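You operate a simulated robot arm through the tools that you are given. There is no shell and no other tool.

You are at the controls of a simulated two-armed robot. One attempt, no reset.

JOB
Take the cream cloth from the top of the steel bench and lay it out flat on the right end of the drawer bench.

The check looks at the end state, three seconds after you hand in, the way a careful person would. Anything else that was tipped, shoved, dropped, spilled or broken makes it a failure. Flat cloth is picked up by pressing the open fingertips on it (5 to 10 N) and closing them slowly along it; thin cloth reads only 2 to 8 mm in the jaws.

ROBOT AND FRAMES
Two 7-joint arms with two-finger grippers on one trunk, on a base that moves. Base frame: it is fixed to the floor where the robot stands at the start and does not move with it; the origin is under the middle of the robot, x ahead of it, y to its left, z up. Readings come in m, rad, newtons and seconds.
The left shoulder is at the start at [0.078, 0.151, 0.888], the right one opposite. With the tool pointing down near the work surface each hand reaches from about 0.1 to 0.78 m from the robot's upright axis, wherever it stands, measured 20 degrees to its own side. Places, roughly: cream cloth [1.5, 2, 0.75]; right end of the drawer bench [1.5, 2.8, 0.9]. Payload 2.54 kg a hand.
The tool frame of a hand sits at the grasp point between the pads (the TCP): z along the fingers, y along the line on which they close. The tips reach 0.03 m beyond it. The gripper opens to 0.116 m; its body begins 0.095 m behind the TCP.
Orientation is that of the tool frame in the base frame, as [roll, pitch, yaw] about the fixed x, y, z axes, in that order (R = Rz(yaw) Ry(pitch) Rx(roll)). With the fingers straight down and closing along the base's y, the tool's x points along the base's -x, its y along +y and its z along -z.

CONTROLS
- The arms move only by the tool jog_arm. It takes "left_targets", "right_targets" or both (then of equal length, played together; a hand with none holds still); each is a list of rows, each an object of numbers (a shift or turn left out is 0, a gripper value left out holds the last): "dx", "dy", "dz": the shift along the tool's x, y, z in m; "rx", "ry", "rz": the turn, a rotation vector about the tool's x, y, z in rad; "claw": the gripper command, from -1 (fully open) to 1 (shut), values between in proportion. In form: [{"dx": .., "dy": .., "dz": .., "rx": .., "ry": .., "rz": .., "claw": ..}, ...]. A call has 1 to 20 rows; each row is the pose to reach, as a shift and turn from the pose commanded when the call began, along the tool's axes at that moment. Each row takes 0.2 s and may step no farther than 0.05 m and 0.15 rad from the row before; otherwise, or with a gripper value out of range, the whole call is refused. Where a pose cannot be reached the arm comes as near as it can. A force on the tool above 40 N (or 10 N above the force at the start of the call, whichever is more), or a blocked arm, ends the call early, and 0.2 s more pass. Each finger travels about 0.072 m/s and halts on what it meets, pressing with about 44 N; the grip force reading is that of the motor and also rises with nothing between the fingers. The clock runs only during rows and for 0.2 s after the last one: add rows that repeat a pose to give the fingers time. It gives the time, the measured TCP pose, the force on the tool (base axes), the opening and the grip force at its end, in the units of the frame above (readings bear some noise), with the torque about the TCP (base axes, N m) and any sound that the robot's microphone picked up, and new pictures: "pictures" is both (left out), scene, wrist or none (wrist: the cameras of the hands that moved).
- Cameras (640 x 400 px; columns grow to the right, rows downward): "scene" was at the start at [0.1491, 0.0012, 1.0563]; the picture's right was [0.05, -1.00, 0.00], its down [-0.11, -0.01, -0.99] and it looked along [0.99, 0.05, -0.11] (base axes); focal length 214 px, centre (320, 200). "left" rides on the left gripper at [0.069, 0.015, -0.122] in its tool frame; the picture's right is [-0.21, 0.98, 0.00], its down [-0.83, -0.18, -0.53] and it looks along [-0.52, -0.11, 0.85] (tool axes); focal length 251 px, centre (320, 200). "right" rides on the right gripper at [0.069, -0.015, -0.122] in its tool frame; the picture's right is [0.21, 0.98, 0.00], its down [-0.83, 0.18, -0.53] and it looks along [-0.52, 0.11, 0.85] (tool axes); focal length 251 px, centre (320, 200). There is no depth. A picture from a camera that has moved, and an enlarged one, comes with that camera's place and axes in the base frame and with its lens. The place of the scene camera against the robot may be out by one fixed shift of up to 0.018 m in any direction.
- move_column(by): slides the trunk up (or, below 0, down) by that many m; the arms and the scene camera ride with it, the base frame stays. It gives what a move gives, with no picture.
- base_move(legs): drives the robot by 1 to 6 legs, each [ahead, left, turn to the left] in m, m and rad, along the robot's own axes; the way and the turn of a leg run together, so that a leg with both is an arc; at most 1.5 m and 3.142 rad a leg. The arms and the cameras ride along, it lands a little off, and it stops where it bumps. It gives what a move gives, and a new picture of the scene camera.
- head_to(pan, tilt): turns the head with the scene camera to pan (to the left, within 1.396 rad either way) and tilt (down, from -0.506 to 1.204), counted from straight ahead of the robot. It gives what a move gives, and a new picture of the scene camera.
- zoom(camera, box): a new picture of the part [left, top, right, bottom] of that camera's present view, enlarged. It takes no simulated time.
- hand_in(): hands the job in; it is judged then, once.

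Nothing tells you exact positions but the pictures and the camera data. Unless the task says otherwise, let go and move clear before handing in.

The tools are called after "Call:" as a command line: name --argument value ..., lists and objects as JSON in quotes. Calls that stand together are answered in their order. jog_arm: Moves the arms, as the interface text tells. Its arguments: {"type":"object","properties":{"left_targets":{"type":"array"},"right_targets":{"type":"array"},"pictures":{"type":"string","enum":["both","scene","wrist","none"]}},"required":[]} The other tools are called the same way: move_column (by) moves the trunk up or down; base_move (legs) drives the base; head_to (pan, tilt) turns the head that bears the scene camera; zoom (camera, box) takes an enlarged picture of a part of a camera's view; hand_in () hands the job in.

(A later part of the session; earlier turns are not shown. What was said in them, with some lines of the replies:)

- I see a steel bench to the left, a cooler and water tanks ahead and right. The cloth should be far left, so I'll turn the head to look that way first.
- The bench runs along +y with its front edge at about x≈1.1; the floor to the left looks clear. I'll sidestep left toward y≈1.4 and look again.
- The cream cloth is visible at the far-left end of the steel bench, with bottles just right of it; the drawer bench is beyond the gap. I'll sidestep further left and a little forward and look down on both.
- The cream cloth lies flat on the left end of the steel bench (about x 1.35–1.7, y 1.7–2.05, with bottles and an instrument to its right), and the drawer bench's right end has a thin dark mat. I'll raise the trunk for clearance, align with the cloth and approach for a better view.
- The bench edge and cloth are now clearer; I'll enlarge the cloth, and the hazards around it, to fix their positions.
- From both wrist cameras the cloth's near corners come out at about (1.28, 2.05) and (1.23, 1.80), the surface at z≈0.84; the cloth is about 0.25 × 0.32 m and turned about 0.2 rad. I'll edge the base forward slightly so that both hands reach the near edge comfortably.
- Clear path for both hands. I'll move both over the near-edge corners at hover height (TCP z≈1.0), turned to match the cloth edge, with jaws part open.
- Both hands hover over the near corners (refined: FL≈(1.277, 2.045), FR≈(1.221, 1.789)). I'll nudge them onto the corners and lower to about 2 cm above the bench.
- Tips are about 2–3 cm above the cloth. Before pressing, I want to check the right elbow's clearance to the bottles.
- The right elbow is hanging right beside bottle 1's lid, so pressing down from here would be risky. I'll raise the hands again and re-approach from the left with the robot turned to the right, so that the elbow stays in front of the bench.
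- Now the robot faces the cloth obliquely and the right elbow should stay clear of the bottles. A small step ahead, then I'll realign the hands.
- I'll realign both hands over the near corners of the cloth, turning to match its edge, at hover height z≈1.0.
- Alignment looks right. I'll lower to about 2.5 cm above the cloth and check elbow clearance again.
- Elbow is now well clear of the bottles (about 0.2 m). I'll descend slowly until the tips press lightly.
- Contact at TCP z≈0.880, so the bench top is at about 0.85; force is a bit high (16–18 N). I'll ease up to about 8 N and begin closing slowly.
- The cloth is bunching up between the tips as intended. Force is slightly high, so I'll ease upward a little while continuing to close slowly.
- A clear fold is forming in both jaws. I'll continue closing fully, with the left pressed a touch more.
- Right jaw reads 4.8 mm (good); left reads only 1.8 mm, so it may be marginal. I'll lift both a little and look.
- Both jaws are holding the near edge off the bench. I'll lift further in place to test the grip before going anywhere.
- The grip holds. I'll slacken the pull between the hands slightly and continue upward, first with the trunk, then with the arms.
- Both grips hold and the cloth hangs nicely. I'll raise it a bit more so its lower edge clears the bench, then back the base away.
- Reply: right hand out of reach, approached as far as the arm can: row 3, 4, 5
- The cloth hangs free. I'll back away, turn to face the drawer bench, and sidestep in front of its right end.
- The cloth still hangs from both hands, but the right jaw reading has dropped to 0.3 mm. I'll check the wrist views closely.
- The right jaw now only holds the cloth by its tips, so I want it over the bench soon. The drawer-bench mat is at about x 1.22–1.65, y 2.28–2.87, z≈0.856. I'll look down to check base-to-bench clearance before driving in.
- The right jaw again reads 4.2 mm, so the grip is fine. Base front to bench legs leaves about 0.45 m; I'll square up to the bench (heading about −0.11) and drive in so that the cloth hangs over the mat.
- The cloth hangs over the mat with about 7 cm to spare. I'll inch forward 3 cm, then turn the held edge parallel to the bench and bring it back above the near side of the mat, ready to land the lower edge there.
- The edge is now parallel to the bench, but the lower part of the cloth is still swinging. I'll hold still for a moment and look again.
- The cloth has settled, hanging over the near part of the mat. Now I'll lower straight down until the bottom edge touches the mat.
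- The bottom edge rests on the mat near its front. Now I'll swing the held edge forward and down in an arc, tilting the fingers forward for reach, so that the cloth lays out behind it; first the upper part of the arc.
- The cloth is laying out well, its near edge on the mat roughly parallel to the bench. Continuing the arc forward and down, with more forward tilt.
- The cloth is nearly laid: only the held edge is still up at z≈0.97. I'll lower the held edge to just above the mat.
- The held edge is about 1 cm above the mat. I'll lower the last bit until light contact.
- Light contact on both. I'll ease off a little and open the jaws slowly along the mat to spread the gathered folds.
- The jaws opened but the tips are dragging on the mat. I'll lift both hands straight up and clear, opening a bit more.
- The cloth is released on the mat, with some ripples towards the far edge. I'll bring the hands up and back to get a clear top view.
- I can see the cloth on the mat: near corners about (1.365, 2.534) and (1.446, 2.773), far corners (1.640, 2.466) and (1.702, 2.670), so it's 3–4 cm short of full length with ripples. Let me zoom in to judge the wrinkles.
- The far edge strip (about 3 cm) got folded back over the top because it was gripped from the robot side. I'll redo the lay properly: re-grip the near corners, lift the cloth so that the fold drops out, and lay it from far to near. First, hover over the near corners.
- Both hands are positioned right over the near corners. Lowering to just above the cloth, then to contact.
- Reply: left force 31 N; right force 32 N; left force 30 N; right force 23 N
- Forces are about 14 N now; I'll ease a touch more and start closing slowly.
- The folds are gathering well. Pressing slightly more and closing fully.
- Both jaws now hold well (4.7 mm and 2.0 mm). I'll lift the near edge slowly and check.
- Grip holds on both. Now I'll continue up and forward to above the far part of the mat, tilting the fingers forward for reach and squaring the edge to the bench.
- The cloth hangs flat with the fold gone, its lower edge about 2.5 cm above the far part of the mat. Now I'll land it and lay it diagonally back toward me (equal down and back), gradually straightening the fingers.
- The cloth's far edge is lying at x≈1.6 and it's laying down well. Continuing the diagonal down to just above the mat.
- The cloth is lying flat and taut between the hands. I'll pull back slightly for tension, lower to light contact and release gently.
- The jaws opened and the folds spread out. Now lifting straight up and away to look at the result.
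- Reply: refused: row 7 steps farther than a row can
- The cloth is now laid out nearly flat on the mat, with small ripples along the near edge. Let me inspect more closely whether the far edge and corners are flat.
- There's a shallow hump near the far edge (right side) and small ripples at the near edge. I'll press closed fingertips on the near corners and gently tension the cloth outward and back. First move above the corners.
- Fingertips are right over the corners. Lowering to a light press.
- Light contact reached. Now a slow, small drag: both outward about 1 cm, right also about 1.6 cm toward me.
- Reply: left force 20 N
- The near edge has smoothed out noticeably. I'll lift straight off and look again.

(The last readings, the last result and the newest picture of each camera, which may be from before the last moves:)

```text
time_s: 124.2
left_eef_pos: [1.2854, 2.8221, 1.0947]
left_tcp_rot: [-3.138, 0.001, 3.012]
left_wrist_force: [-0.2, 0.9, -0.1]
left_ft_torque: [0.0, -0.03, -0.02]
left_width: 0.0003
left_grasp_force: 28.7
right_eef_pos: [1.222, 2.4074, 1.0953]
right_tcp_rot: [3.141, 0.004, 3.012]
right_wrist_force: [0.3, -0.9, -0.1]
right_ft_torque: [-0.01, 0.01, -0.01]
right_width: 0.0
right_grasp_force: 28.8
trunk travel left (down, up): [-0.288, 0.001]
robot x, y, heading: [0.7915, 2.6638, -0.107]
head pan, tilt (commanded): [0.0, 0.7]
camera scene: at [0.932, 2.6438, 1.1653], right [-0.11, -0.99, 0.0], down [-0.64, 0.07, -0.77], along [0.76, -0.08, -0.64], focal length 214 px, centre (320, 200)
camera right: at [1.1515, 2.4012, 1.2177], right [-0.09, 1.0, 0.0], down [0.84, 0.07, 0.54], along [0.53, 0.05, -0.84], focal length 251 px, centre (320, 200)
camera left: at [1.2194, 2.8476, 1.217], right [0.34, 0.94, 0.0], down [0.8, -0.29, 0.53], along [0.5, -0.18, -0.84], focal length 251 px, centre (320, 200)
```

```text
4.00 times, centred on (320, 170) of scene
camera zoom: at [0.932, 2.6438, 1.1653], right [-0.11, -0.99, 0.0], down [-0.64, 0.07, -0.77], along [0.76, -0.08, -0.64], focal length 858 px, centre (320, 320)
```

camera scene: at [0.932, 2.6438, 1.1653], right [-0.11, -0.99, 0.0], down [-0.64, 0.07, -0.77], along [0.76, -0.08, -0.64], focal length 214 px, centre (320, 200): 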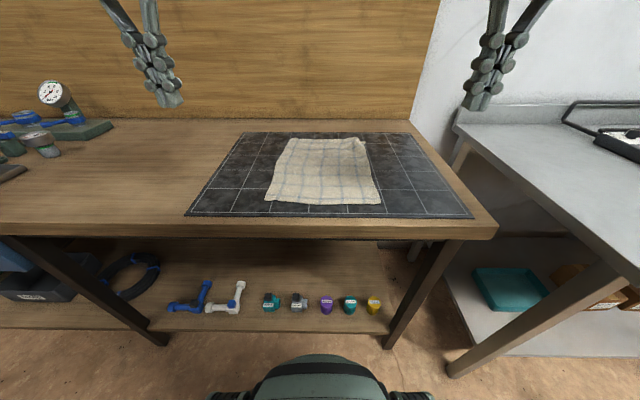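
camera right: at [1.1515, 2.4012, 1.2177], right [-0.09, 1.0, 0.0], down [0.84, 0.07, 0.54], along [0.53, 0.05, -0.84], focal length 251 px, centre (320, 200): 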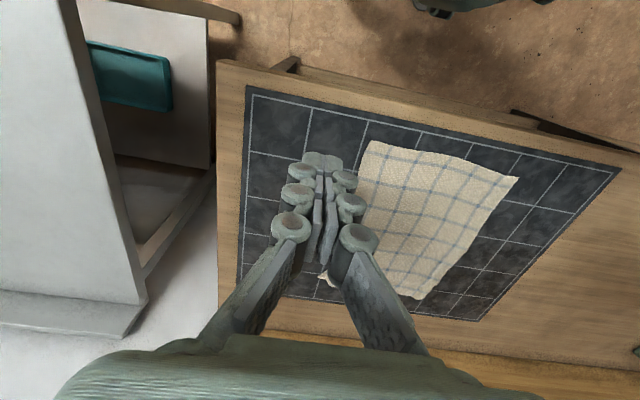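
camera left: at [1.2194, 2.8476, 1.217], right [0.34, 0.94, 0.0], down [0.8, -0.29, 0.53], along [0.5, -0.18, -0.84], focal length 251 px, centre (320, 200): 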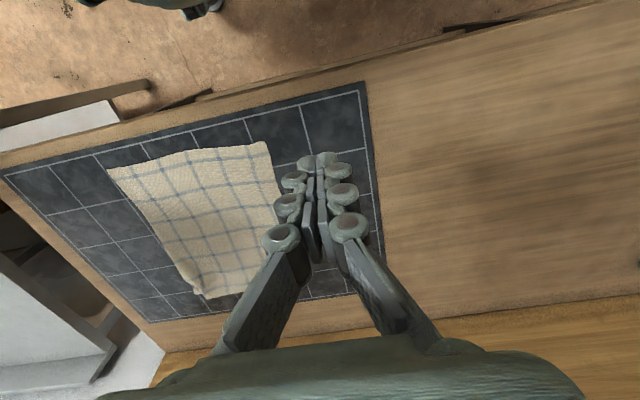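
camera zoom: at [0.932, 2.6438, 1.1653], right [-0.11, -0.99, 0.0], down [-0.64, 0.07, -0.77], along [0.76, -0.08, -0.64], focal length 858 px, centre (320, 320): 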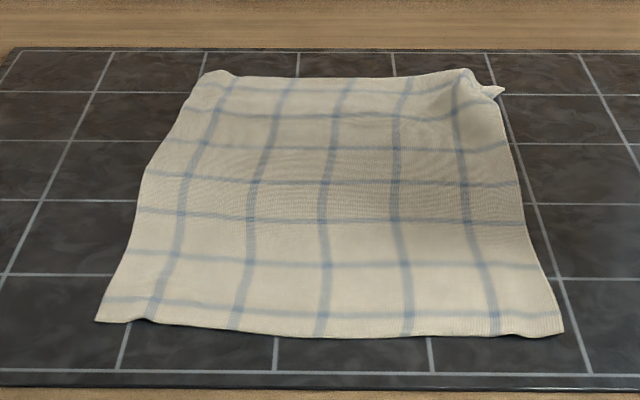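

The near part is now flat; only the far-right corner still shows a curl. Let me look closer at it.

Call:
zoom --camera "scene" --box '[330, 125, 390, 165]'

Call:
zoom --camera "left" --box '[100, 130, 300, 310]'

Call:
zoom --camera "right" --box '[300, 130, 530, 310]'

```text
10.00 times, centred on (360, 145) of scene
camera zoom: at [0.932, 2.6438, 1.1653], right [-0.11, -0.99, 0.0], down [-0.64, 0.07, -0.77], along [0.76, -0.08, -0.64], focal length 2145 px, centre (-80, 750)
```

zoom: 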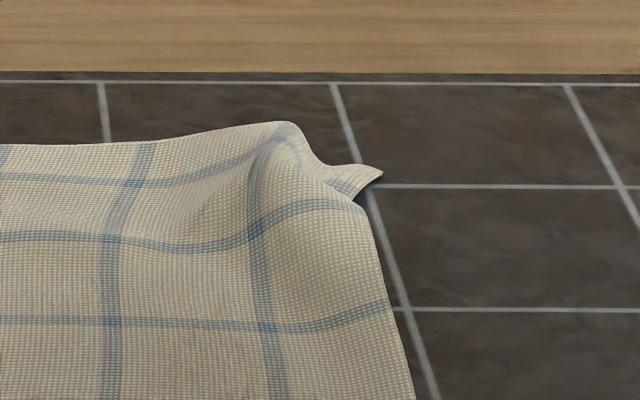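

```text
2.22 times, centred on (200, 220) of left
camera zoom: at [1.2194, 2.8476, 1.217], right [0.34, 0.94, 0.0], down [0.8, -0.29, 0.53], along [0.5, -0.18, -0.84], focal length 559 px, centre (587, 156)
```

zoom: 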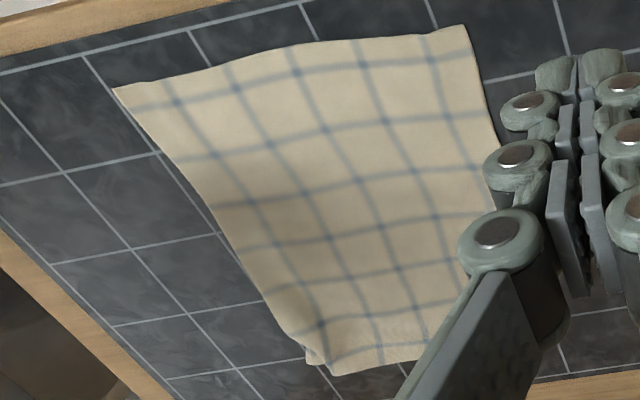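

```text
2.22 times, centred on (415, 220) of right
camera zoom: at [1.1515, 2.4012, 1.2177], right [-0.09, 1.0, 0.0], down [0.84, 0.07, 0.54], along [0.53, 0.05, -0.84], focal length 559 px, centre (109, 156)
```

zoom: 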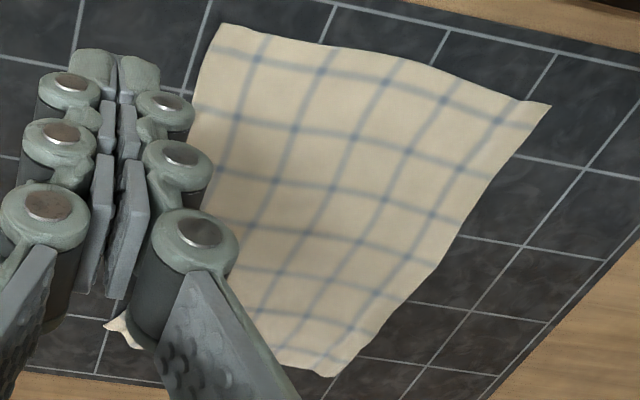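

The far edge on the right has a small hump with the corner tucked in (corner at about (1.57, 2.43), it should be near (1.585, 2.40)). I'll bring the right hand over it, tilted for reach, and draw the corner outward the same way.

Call:
jog_arm --right_targets '[{"dx": -0.0323, "dy": 0.0082, "dz": 0.008, "ry": -0.05}, {"dx": -0.0646, "dy": 0.0164, "dz": 0.016, "ry": -0.1}, {"dx": -0.0969, "dy": 0.0246, "dz": 0.024, "ry": -0.15}, {"dx": -0.1292, "dy": 0.0328, "dz": 0.032, "ry": -0.2}, {"dx": -0.1616, "dy": 0.041, "dz": 0.045, "ry": -0.25}, {"dx": -0.1939, "dy": 0.0492, "dz": 0.06, "ry": -0.3}, {"dx": -0.2262, "dy": 0.0574, "dz": 0.08, "ry": -0.35}, {"dx": -0.2585, "dy": 0.0656, "dz": 0.105, "ry": -0.4}, {"dx": -0.2908, "dy": 0.0738, "dz": 0.13, "ry": -0.45}, {"dx": -0.3231, "dy": 0.082, "dz": 0.155, "ry": -0.5}, {"dx": -0.3231, "dy": 0.082, "dz": 0.155, "ry": -0.5}]' --pictures "both"

```text
time_s: 126.6
left_eef_pos: [1.2876, 2.8216, 1.0943]
left_tcp_rot: [-3.14, 0.001, 3.012]
left_wrist_force: [0.6, -0.5, 0.1]
left_ft_torque: [0.01, 0.01, 0.01]
left_width: 0.0003
left_grasp_force: 28.9
right_eef_pos: [1.5565, 2.4477, 0.9423]
right_tcp_rot: [3.14, 0.505, 3.012]
right_wrist_force: [-0.1, -0.2, -0.5]
right_ft_torque: [0.01, -0.03, 0.01]
right_width: 0.0
right_grasp_force: 28.7
trunk travel left (down, up): [-0.288, 0.001]
robot x, y, heading: [0.7927, 2.6609, -0.105]
head pan, tilt (commanded): [0.0, 0.7]
camera scene: at [0.9326, 2.6436, 1.1653], right [-0.11, -0.99, 0.0], down [-0.64, 0.07, -0.77], along [0.76, -0.08, -0.64], focal length 214 px, centre (320, 200)
camera right: at [1.4352, 2.4483, 1.0153], right [-0.06, 0.99, -0.1], down [0.48, 0.12, 0.87], along [0.87, 0.0, -0.49], focal length 251 px, centre (320, 200)
```

scene: 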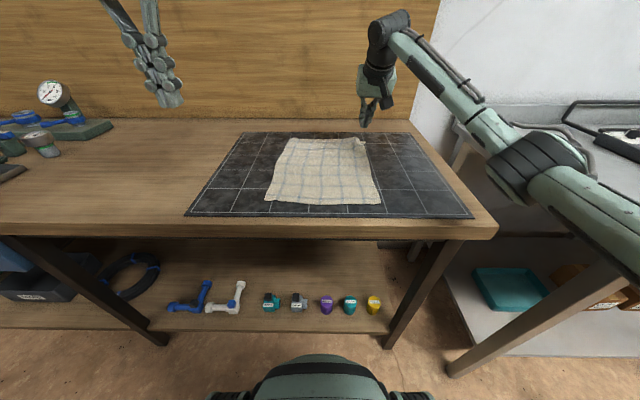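
right: 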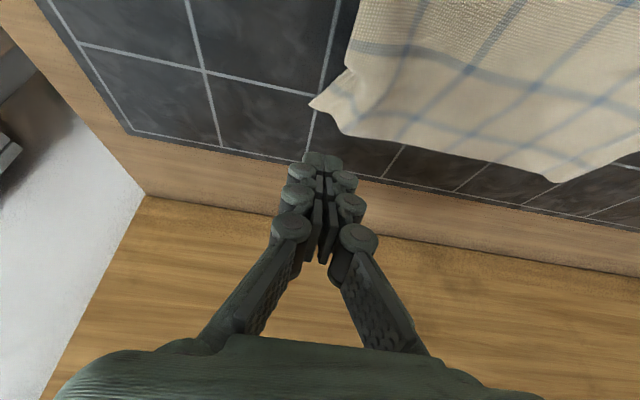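

Call:
zoom --camera "right" --box '[280, 30, 480, 180]'

```text
2.67 times, centred on (380, 105) of right
camera zoom: at [1.4352, 2.4483, 1.0153], right [-0.06, 0.99, -0.1], down [0.48, 0.12, 0.87], along [0.87, 0.0, -0.49], focal length 670 px, centre (160, 453)
```

zoom: 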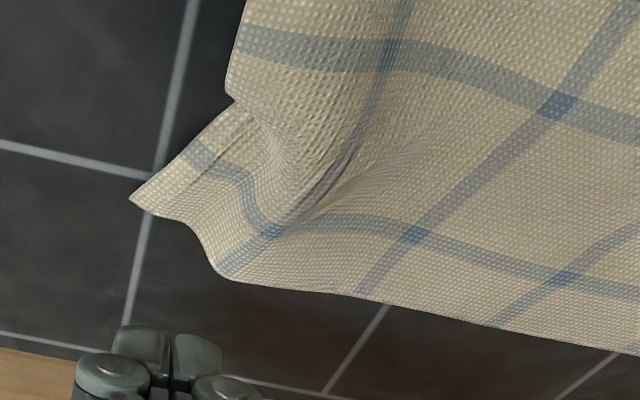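

I can clearly see the tucked corner; the fingertip is right beyond it. Lowering onto the corner patch with light contact.

Call:
jog_arm --right_targets '[{"dx": 0.0072, "dz": 0.0132}, {"dx": 0.0144, "dz": 0.0263}, {"dx": 0.0192, "dz": 0.0351}, {"dx": 0.0225, "dz": 0.0412}, {"dx": 0.0235, "dz": 0.043}, {"dx": 0.024, "dz": 0.0439}]' --pictures "wrist"

```text
time_s: 128.0
left_eef_pos: [1.2856, 2.8216, 1.0958]
left_tcp_rot: [-3.14, 0.001, 3.012]
left_wrist_force: [0.0, -1.0, 0.6]
left_ft_torque: [0.04, 0.0, 0.01]
left_width: 0.0003
left_grasp_force: 28.9
right_eef_pos: [1.5562, 2.4462, 0.8939]
right_tcp_rot: [3.14, 0.504, 3.011]
right_wrist_force: [-0.4, 0.4, 6.5]
right_ft_torque: [0.03, -0.01, 0.02]
right_width: 0.0003
right_grasp_force: 28.6
trunk travel left (down, up): [-0.288, 0.001]
robot x, y, heading: [0.7931, 2.6658, -0.108]
head pan, tilt (commanded): [0.0, 0.7]
camera right: at [1.4338, 2.4479, 0.9667], right [-0.06, 0.99, -0.1], down [0.48, 0.12, 0.87], along [0.87, 0.0, -0.49], focal length 251 px, centre (320, 200)
```

right: 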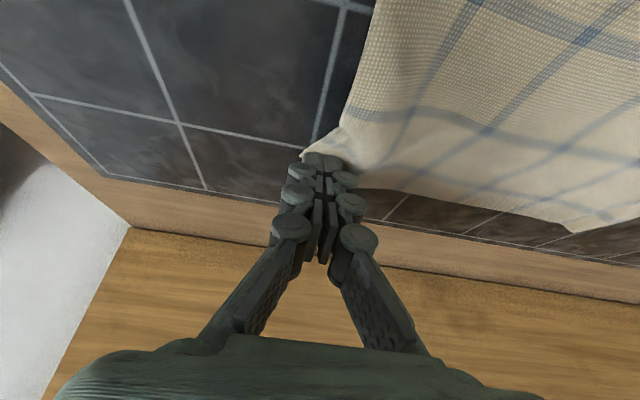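

6.5 N on the corner patch. Now drawing it slowly outward.

Call:
jog_arm --right_targets '[{"dx": -0.0022, "dy": -0.004, "dz": 0.0012}, {"dx": -0.0045, "dy": -0.008, "dz": 0.0024}, {"dx": -0.0067, "dy": -0.012, "dz": 0.0036}, {"dx": -0.0089, "dy": -0.016, "dz": 0.0049}, {"dx": -0.0111, "dy": -0.02, "dz": 0.0061}, {"dx": -0.0134, "dy": -0.024, "dz": 0.0073}, {"dx": -0.0156, "dy": -0.028, "dz": 0.0085}, {"dx": -0.0156, "dy": -0.028, "dz": 0.0085}]' --pictures "wrist"

```text
time_s: 129.8
left_eef_pos: [1.2861, 2.8237, 1.0956]
left_tcp_rot: [-3.139, 0.002, 3.013]
left_wrist_force: [0.9, -0.1, 0.4]
left_ft_torque: [0.02, 0.01, -0.01]
left_width: 0.0001
left_grasp_force: 27.9
right_eef_pos: [1.5684, 2.4192, 0.8937]
right_tcp_rot: [3.141, 0.505, 3.013]
right_wrist_force: [-2.2, 6.3, 10.8]
right_ft_torque: [0.17, 0.04, 0.02]
right_width: 0.0001
right_grasp_force: 29.6
trunk travel left (down, up): [-0.288, 0.001]
robot x, y, heading: [0.7901, 2.6625, -0.111]
head pan, tilt (commanded): [0.0, 0.7]
camera right: at [1.4472, 2.4186, 0.9665], right [-0.06, 0.99, -0.1], down [0.48, 0.12, 0.87], along [0.87, 0.0, -0.49], focal length 251 px, centre (320, 200)
```

right: 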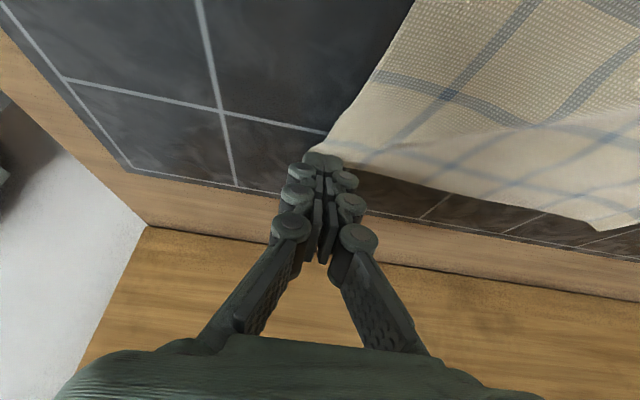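

The corner moved with the fingertip and the hump has flattened. Lifting off and up to look.

Call:
jog_arm --right_targets '[{"dx": -0.001, "dz": -0.0018}, {"dx": -0.0034, "dz": -0.0061}, {"dx": -0.0096, "dz": -0.0176}, {"dx": -0.0216, "dz": -0.0395}, {"dx": -0.0264, "dz": -0.0614, "ry": 0.05}, {"dx": -0.0264, "dz": -0.085, "ry": 0.1}, {"dx": -0.0264, "dz": -0.085, "ry": 0.1}]' --pictures "both"

Call:
zoom --camera "scene" --box '[240, 120, 400, 220]'

Call:
zoom --camera "right" --box '[260, 0, 560, 180]'

```text
time_s: 131.4
left_eef_pos: [1.287, 2.8224, 1.0948]
left_tcp_rot: [-3.142, 0.001, 3.012]
left_wrist_force: [0.5, -0.5, 0.3]
left_ft_torque: [-0.02, -0.01, -0.01]
left_width: 0.0
left_grasp_force: 28.9
right_eef_pos: [1.5518, 2.4201, 0.9796]
right_tcp_rot: [3.138, 0.402, 3.011]
right_wrist_force: [0.0, 0.6, 0.7]
right_ft_torque: [-0.03, 0.01, 0.02]
right_width: 0.0003
right_grasp_force: 28.5
trunk travel left (down, up): [-0.288, 0.001]
robot x, y, heading: [0.7917, 2.6597, -0.108]
head pan, tilt (commanded): [0.0, 0.7]
camera scene: at [0.9329, 2.6437, 1.1652], right [-0.11, -0.99, 0.0], down [-0.64, 0.07, -0.76], along [0.76, -0.08, -0.64], focal length 214 px, centre (320, 200)
camera right: at [1.4389, 2.4189, 1.0639], right [-0.07, 0.99, -0.08], down [0.57, 0.11, 0.81], along [0.82, 0.01, -0.57], focal length 251 px, centre (320, 200)
```

scene: 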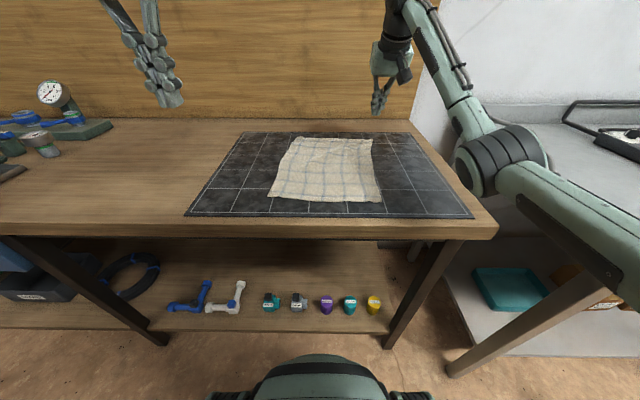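
right: 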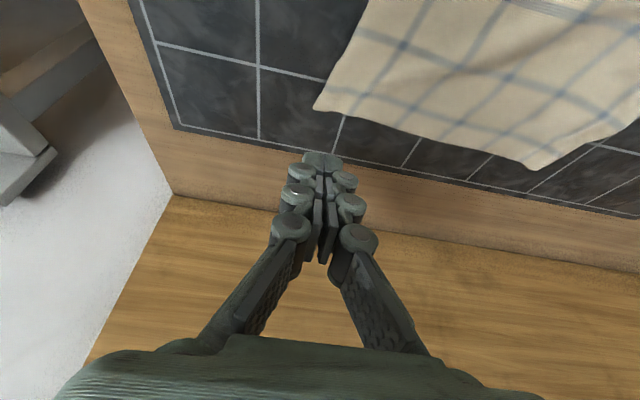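

```text
4.00 times, centred on (320, 170) of scene
camera zoom: at [0.9329, 2.6437, 1.1652], right [-0.11, -0.99, 0.0], down [-0.64, 0.07, -0.76], along [0.76, -0.08, -0.64], focal length 858 px, centre (320, 320)
```

zoom: 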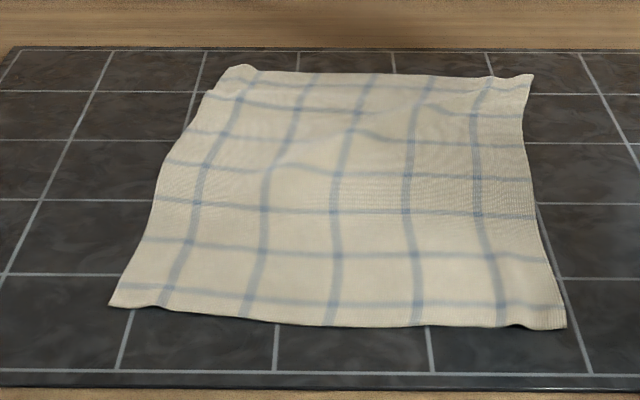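

```text
2.13 times, centred on (410, 90) of right
camera zoom: at [1.4389, 2.4189, 1.0639], right [-0.07, 0.99, -0.08], down [0.57, 0.11, 0.81], along [0.82, 0.01, -0.57], focal length 536 px, centre (128, 435)
```

zoom: 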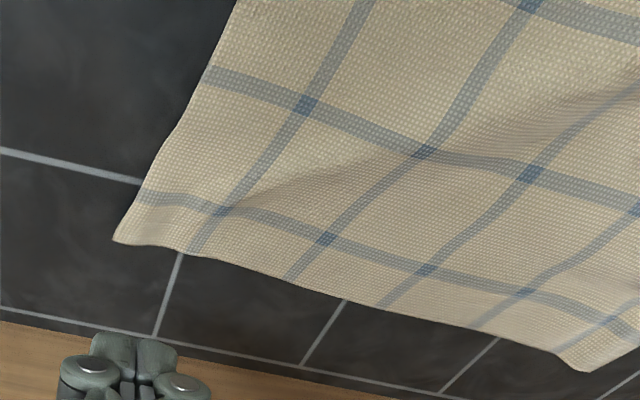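

All four corners are now at nearly full extent (about 0.255 × 0.316 m) and the far corner is flat. I'll withdraw the right hand up and back, then check the whole cloth from above.

Call:
jog_arm --right_targets '[{"dx": 0.01, "dy": -0.002, "dz": -0.03, "ry": 0.04}, {"dx": 0.03, "dy": -0.004, "dz": -0.058, "ry": 0.08}, {"dx": 0.052, "dy": -0.006, "dz": -0.085, "ry": 0.12}, {"dx": 0.076, "dy": -0.008, "dz": -0.11, "ry": 0.16}, {"dx": 0.1, "dy": -0.012, "dz": -0.133, "ry": 0.2}, {"dx": 0.126, "dy": -0.018, "dz": -0.154, "ry": 0.24}, {"dx": 0.152, "dy": -0.026, "dz": -0.174, "ry": 0.28}, {"dx": 0.178, "dy": -0.034, "dz": -0.194, "ry": 0.32}, {"dx": 0.204, "dy": -0.042, "dz": -0.212, "ry": 0.36}, {"dx": 0.23, "dy": -0.05, "dz": -0.227, "ry": 0.4}, {"dx": 0.23, "dy": -0.05, "dz": -0.227, "ry": 0.4}]' --pictures "both"

Call:
zoom --camera "right" --box '[320, 100, 600, 320]'

Call:
zoom --camera "left" --box '[80, 120, 320, 320]'

Call:
zoom --camera "scene" --box '[260, 130, 390, 210]'

```text
time_s: 133.8
left_eef_pos: [1.2879, 2.8224, 1.0944]
left_tcp_rot: [-3.14, 0.0, 3.011]
left_wrist_force: [-0.6, -0.4, -0.2]
left_ft_torque: [0.07, 0.05, 0.02]
left_width: 0.0004
left_grasp_force: 28.2
right_eef_pos: [1.2461, 2.4076, 1.0973]
right_tcp_rot: [3.14, 0.001, 3.014]
right_wrist_force: [0.3, -0.3, -0.5]
right_ft_torque: [0.0, -0.02, 0.0]
right_width: 0.0
right_grasp_force: 28.9
trunk travel left (down, up): [-0.288, 0.001]
robot x, y, heading: [0.7938, 2.6631, -0.11]
head pan, tilt (commanded): [0.0, 0.7]
camera scene: at [0.933, 2.6438, 1.1652], right [-0.11, -0.99, 0.0], down [-0.64, 0.07, -0.76], along [0.76, -0.08, -0.64], focal length 214 px, centre (320, 200)
camera right: at [1.1748, 2.4018, 1.2187], right [-0.09, 1.0, 0.0], down [0.84, 0.07, 0.54], along [0.53, 0.05, -0.84], focal length 251 px, centre (320, 200)
```

scene: 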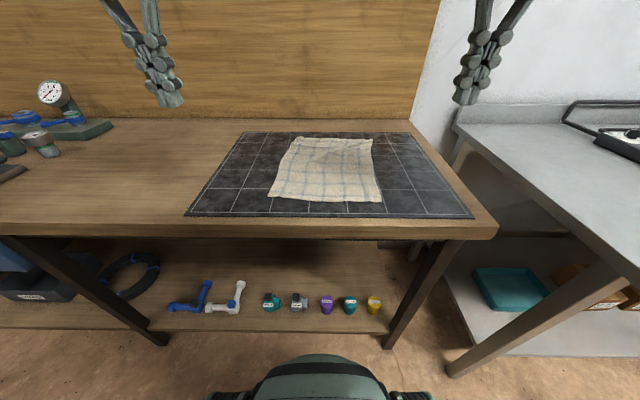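
right: 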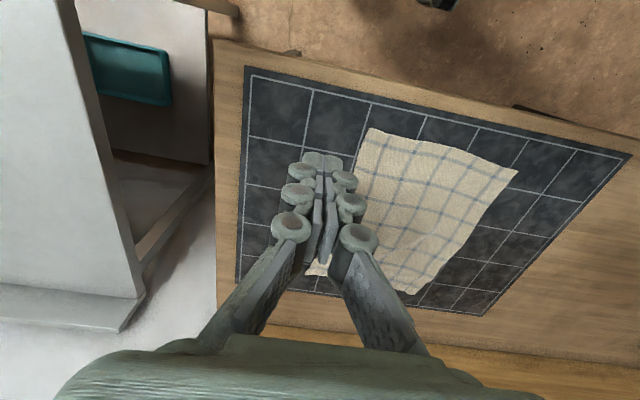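

```text
1.82 times, centred on (460, 210) of right
camera zoom: at [1.1748, 2.4018, 1.2187], right [-0.09, 1.0, 0.0], down [0.84, 0.07, 0.54], along [0.53, 0.05, -0.84], focal length 457 px, centre (66, 182)
```

zoom: 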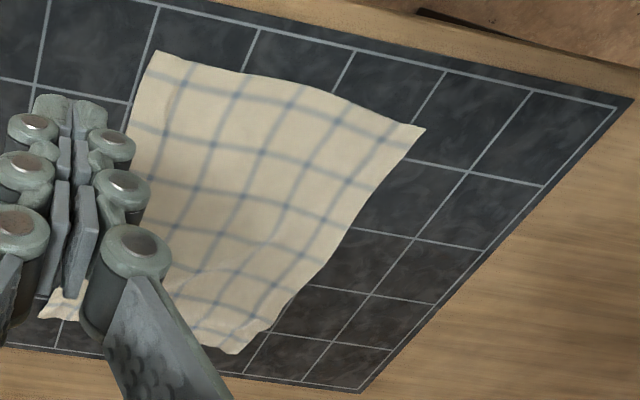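

```text
2.00 times, centred on (200, 220) of left
camera zoom: at [1.2206, 2.8471, 1.2162], right [0.34, 0.94, 0.0], down [0.8, -0.29, 0.53], along [0.5, -0.18, -0.85], focal length 503 px, centre (560, 160)
```

zoom: 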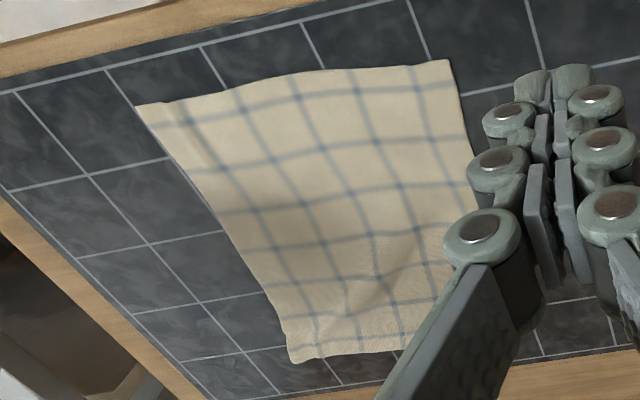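

```text
4.92 times, centred on (325, 170) of scene
camera zoom: at [0.933, 2.6438, 1.1652], right [-0.11, -0.99, 0.0], down [-0.64, 0.07, -0.76], along [0.76, -0.08, -0.64], focal length 1056 px, centre (295, 348)
```

zoom: 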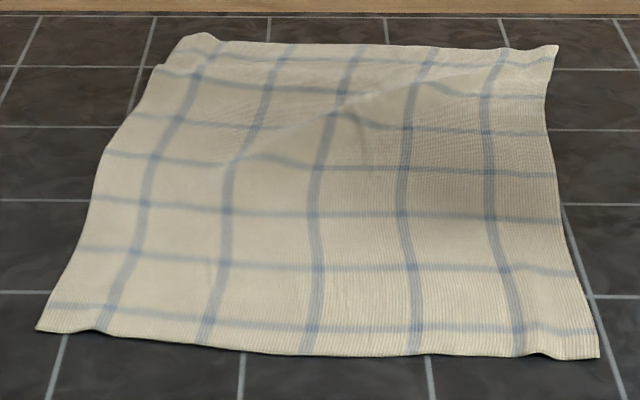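

The cloth lies flat on the mat at the right end of the drawer bench, with only a faint ripple left and all corners spread. I'll back the robot away clear of the bench and take a final look.

Call:
base_move --legs '[[-0.35, 0, 0]]'

Call:
zoom --camera "scene" --box '[160, 60, 480, 260]'

```text
time_s: 136.1
left_eef_pos: [0.9381, 2.8603, 1.0941]
left_tcp_rot: [-3.138, -0.002, 3.012]
left_wrist_force: [0.1, -0.9, -0.4]
left_ft_torque: [-0.01, -0.02, 0.04]
left_width: 0.0
left_grasp_force: 28.8
right_eef_pos: [0.8972, 2.4467, 1.0984]
right_tcp_rot: [-3.14, 0.005, 3.015]
right_wrist_force: [0.1, -0.2, -0.7]
right_ft_torque: [0.03, -0.02, 0.02]
right_width: 0.0
right_grasp_force: 28.2
trunk travel left (down, up): [-0.288, 0.001]
robot x, y, heading: [0.4454, 2.6986, -0.106]
head pan, tilt (commanded): [0.0, 0.7]
camera scene: at [0.5839, 2.6816, 1.1653], right [-0.11, -0.99, 0.0], down [-0.64, 0.07, -0.77], along [0.76, -0.08, -0.64], focal length 214 px, centre (320, 200)
```

scene: 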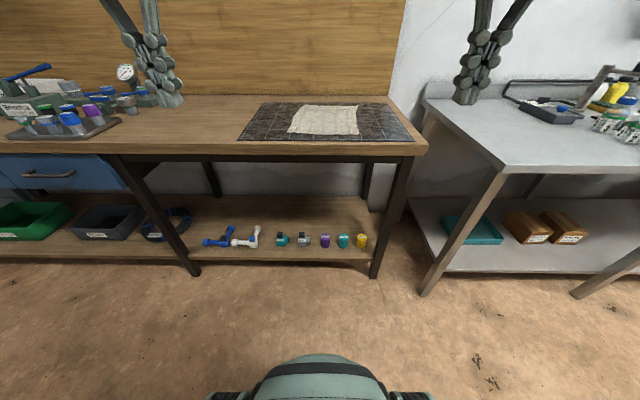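

```text
2.00 times, centred on (320, 160) of scene
camera zoom: at [0.5839, 2.6816, 1.1653], right [-0.11, -0.99, 0.0], down [-0.64, 0.07, -0.77], along [0.76, -0.08, -0.64], focal length 429 px, centre (320, 280)
```

zoom: 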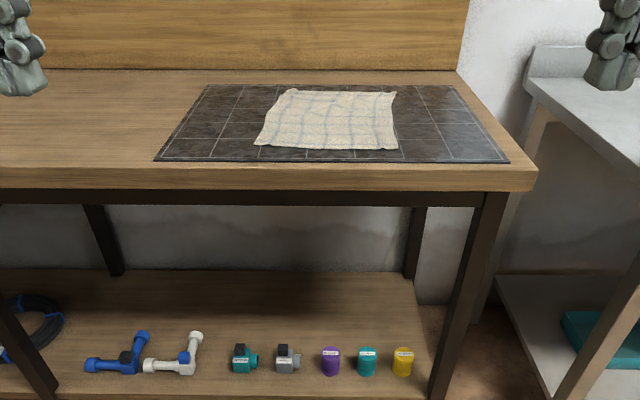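

The cloth lies spread out flat on the right end of the drawer bench. Both hands are empty and clear, and nothing else in view has been disturbed, so I'm handing in.

Call:
hand_in

```text
The job is handed in.
```

The cream cloth is laid out flat on the dark mat at the right end of the drawer bench, and the job is handed in. The result of the check was not returned to me.

- **Flatness:** the corners measured close to the cloth's full size, about 0.255 × 0.316 m. One faint diagonal ripple remains.
- **First attempt:** the first lay left the far edge folded over. I picked the cloth up again, laid it from the far side towards me, and smoothed the near edge and the far-right corner.
- **Surroundings:** early on, the right elbow came very close to one of the sample bottles, so I backed off and approached from another angle. I saw nothing tipped or moved in any of the pictures. I did not take a last close look at the bottles before handing in.
- **Robot:** both hands are empty, and the robot is backed away from the bench.
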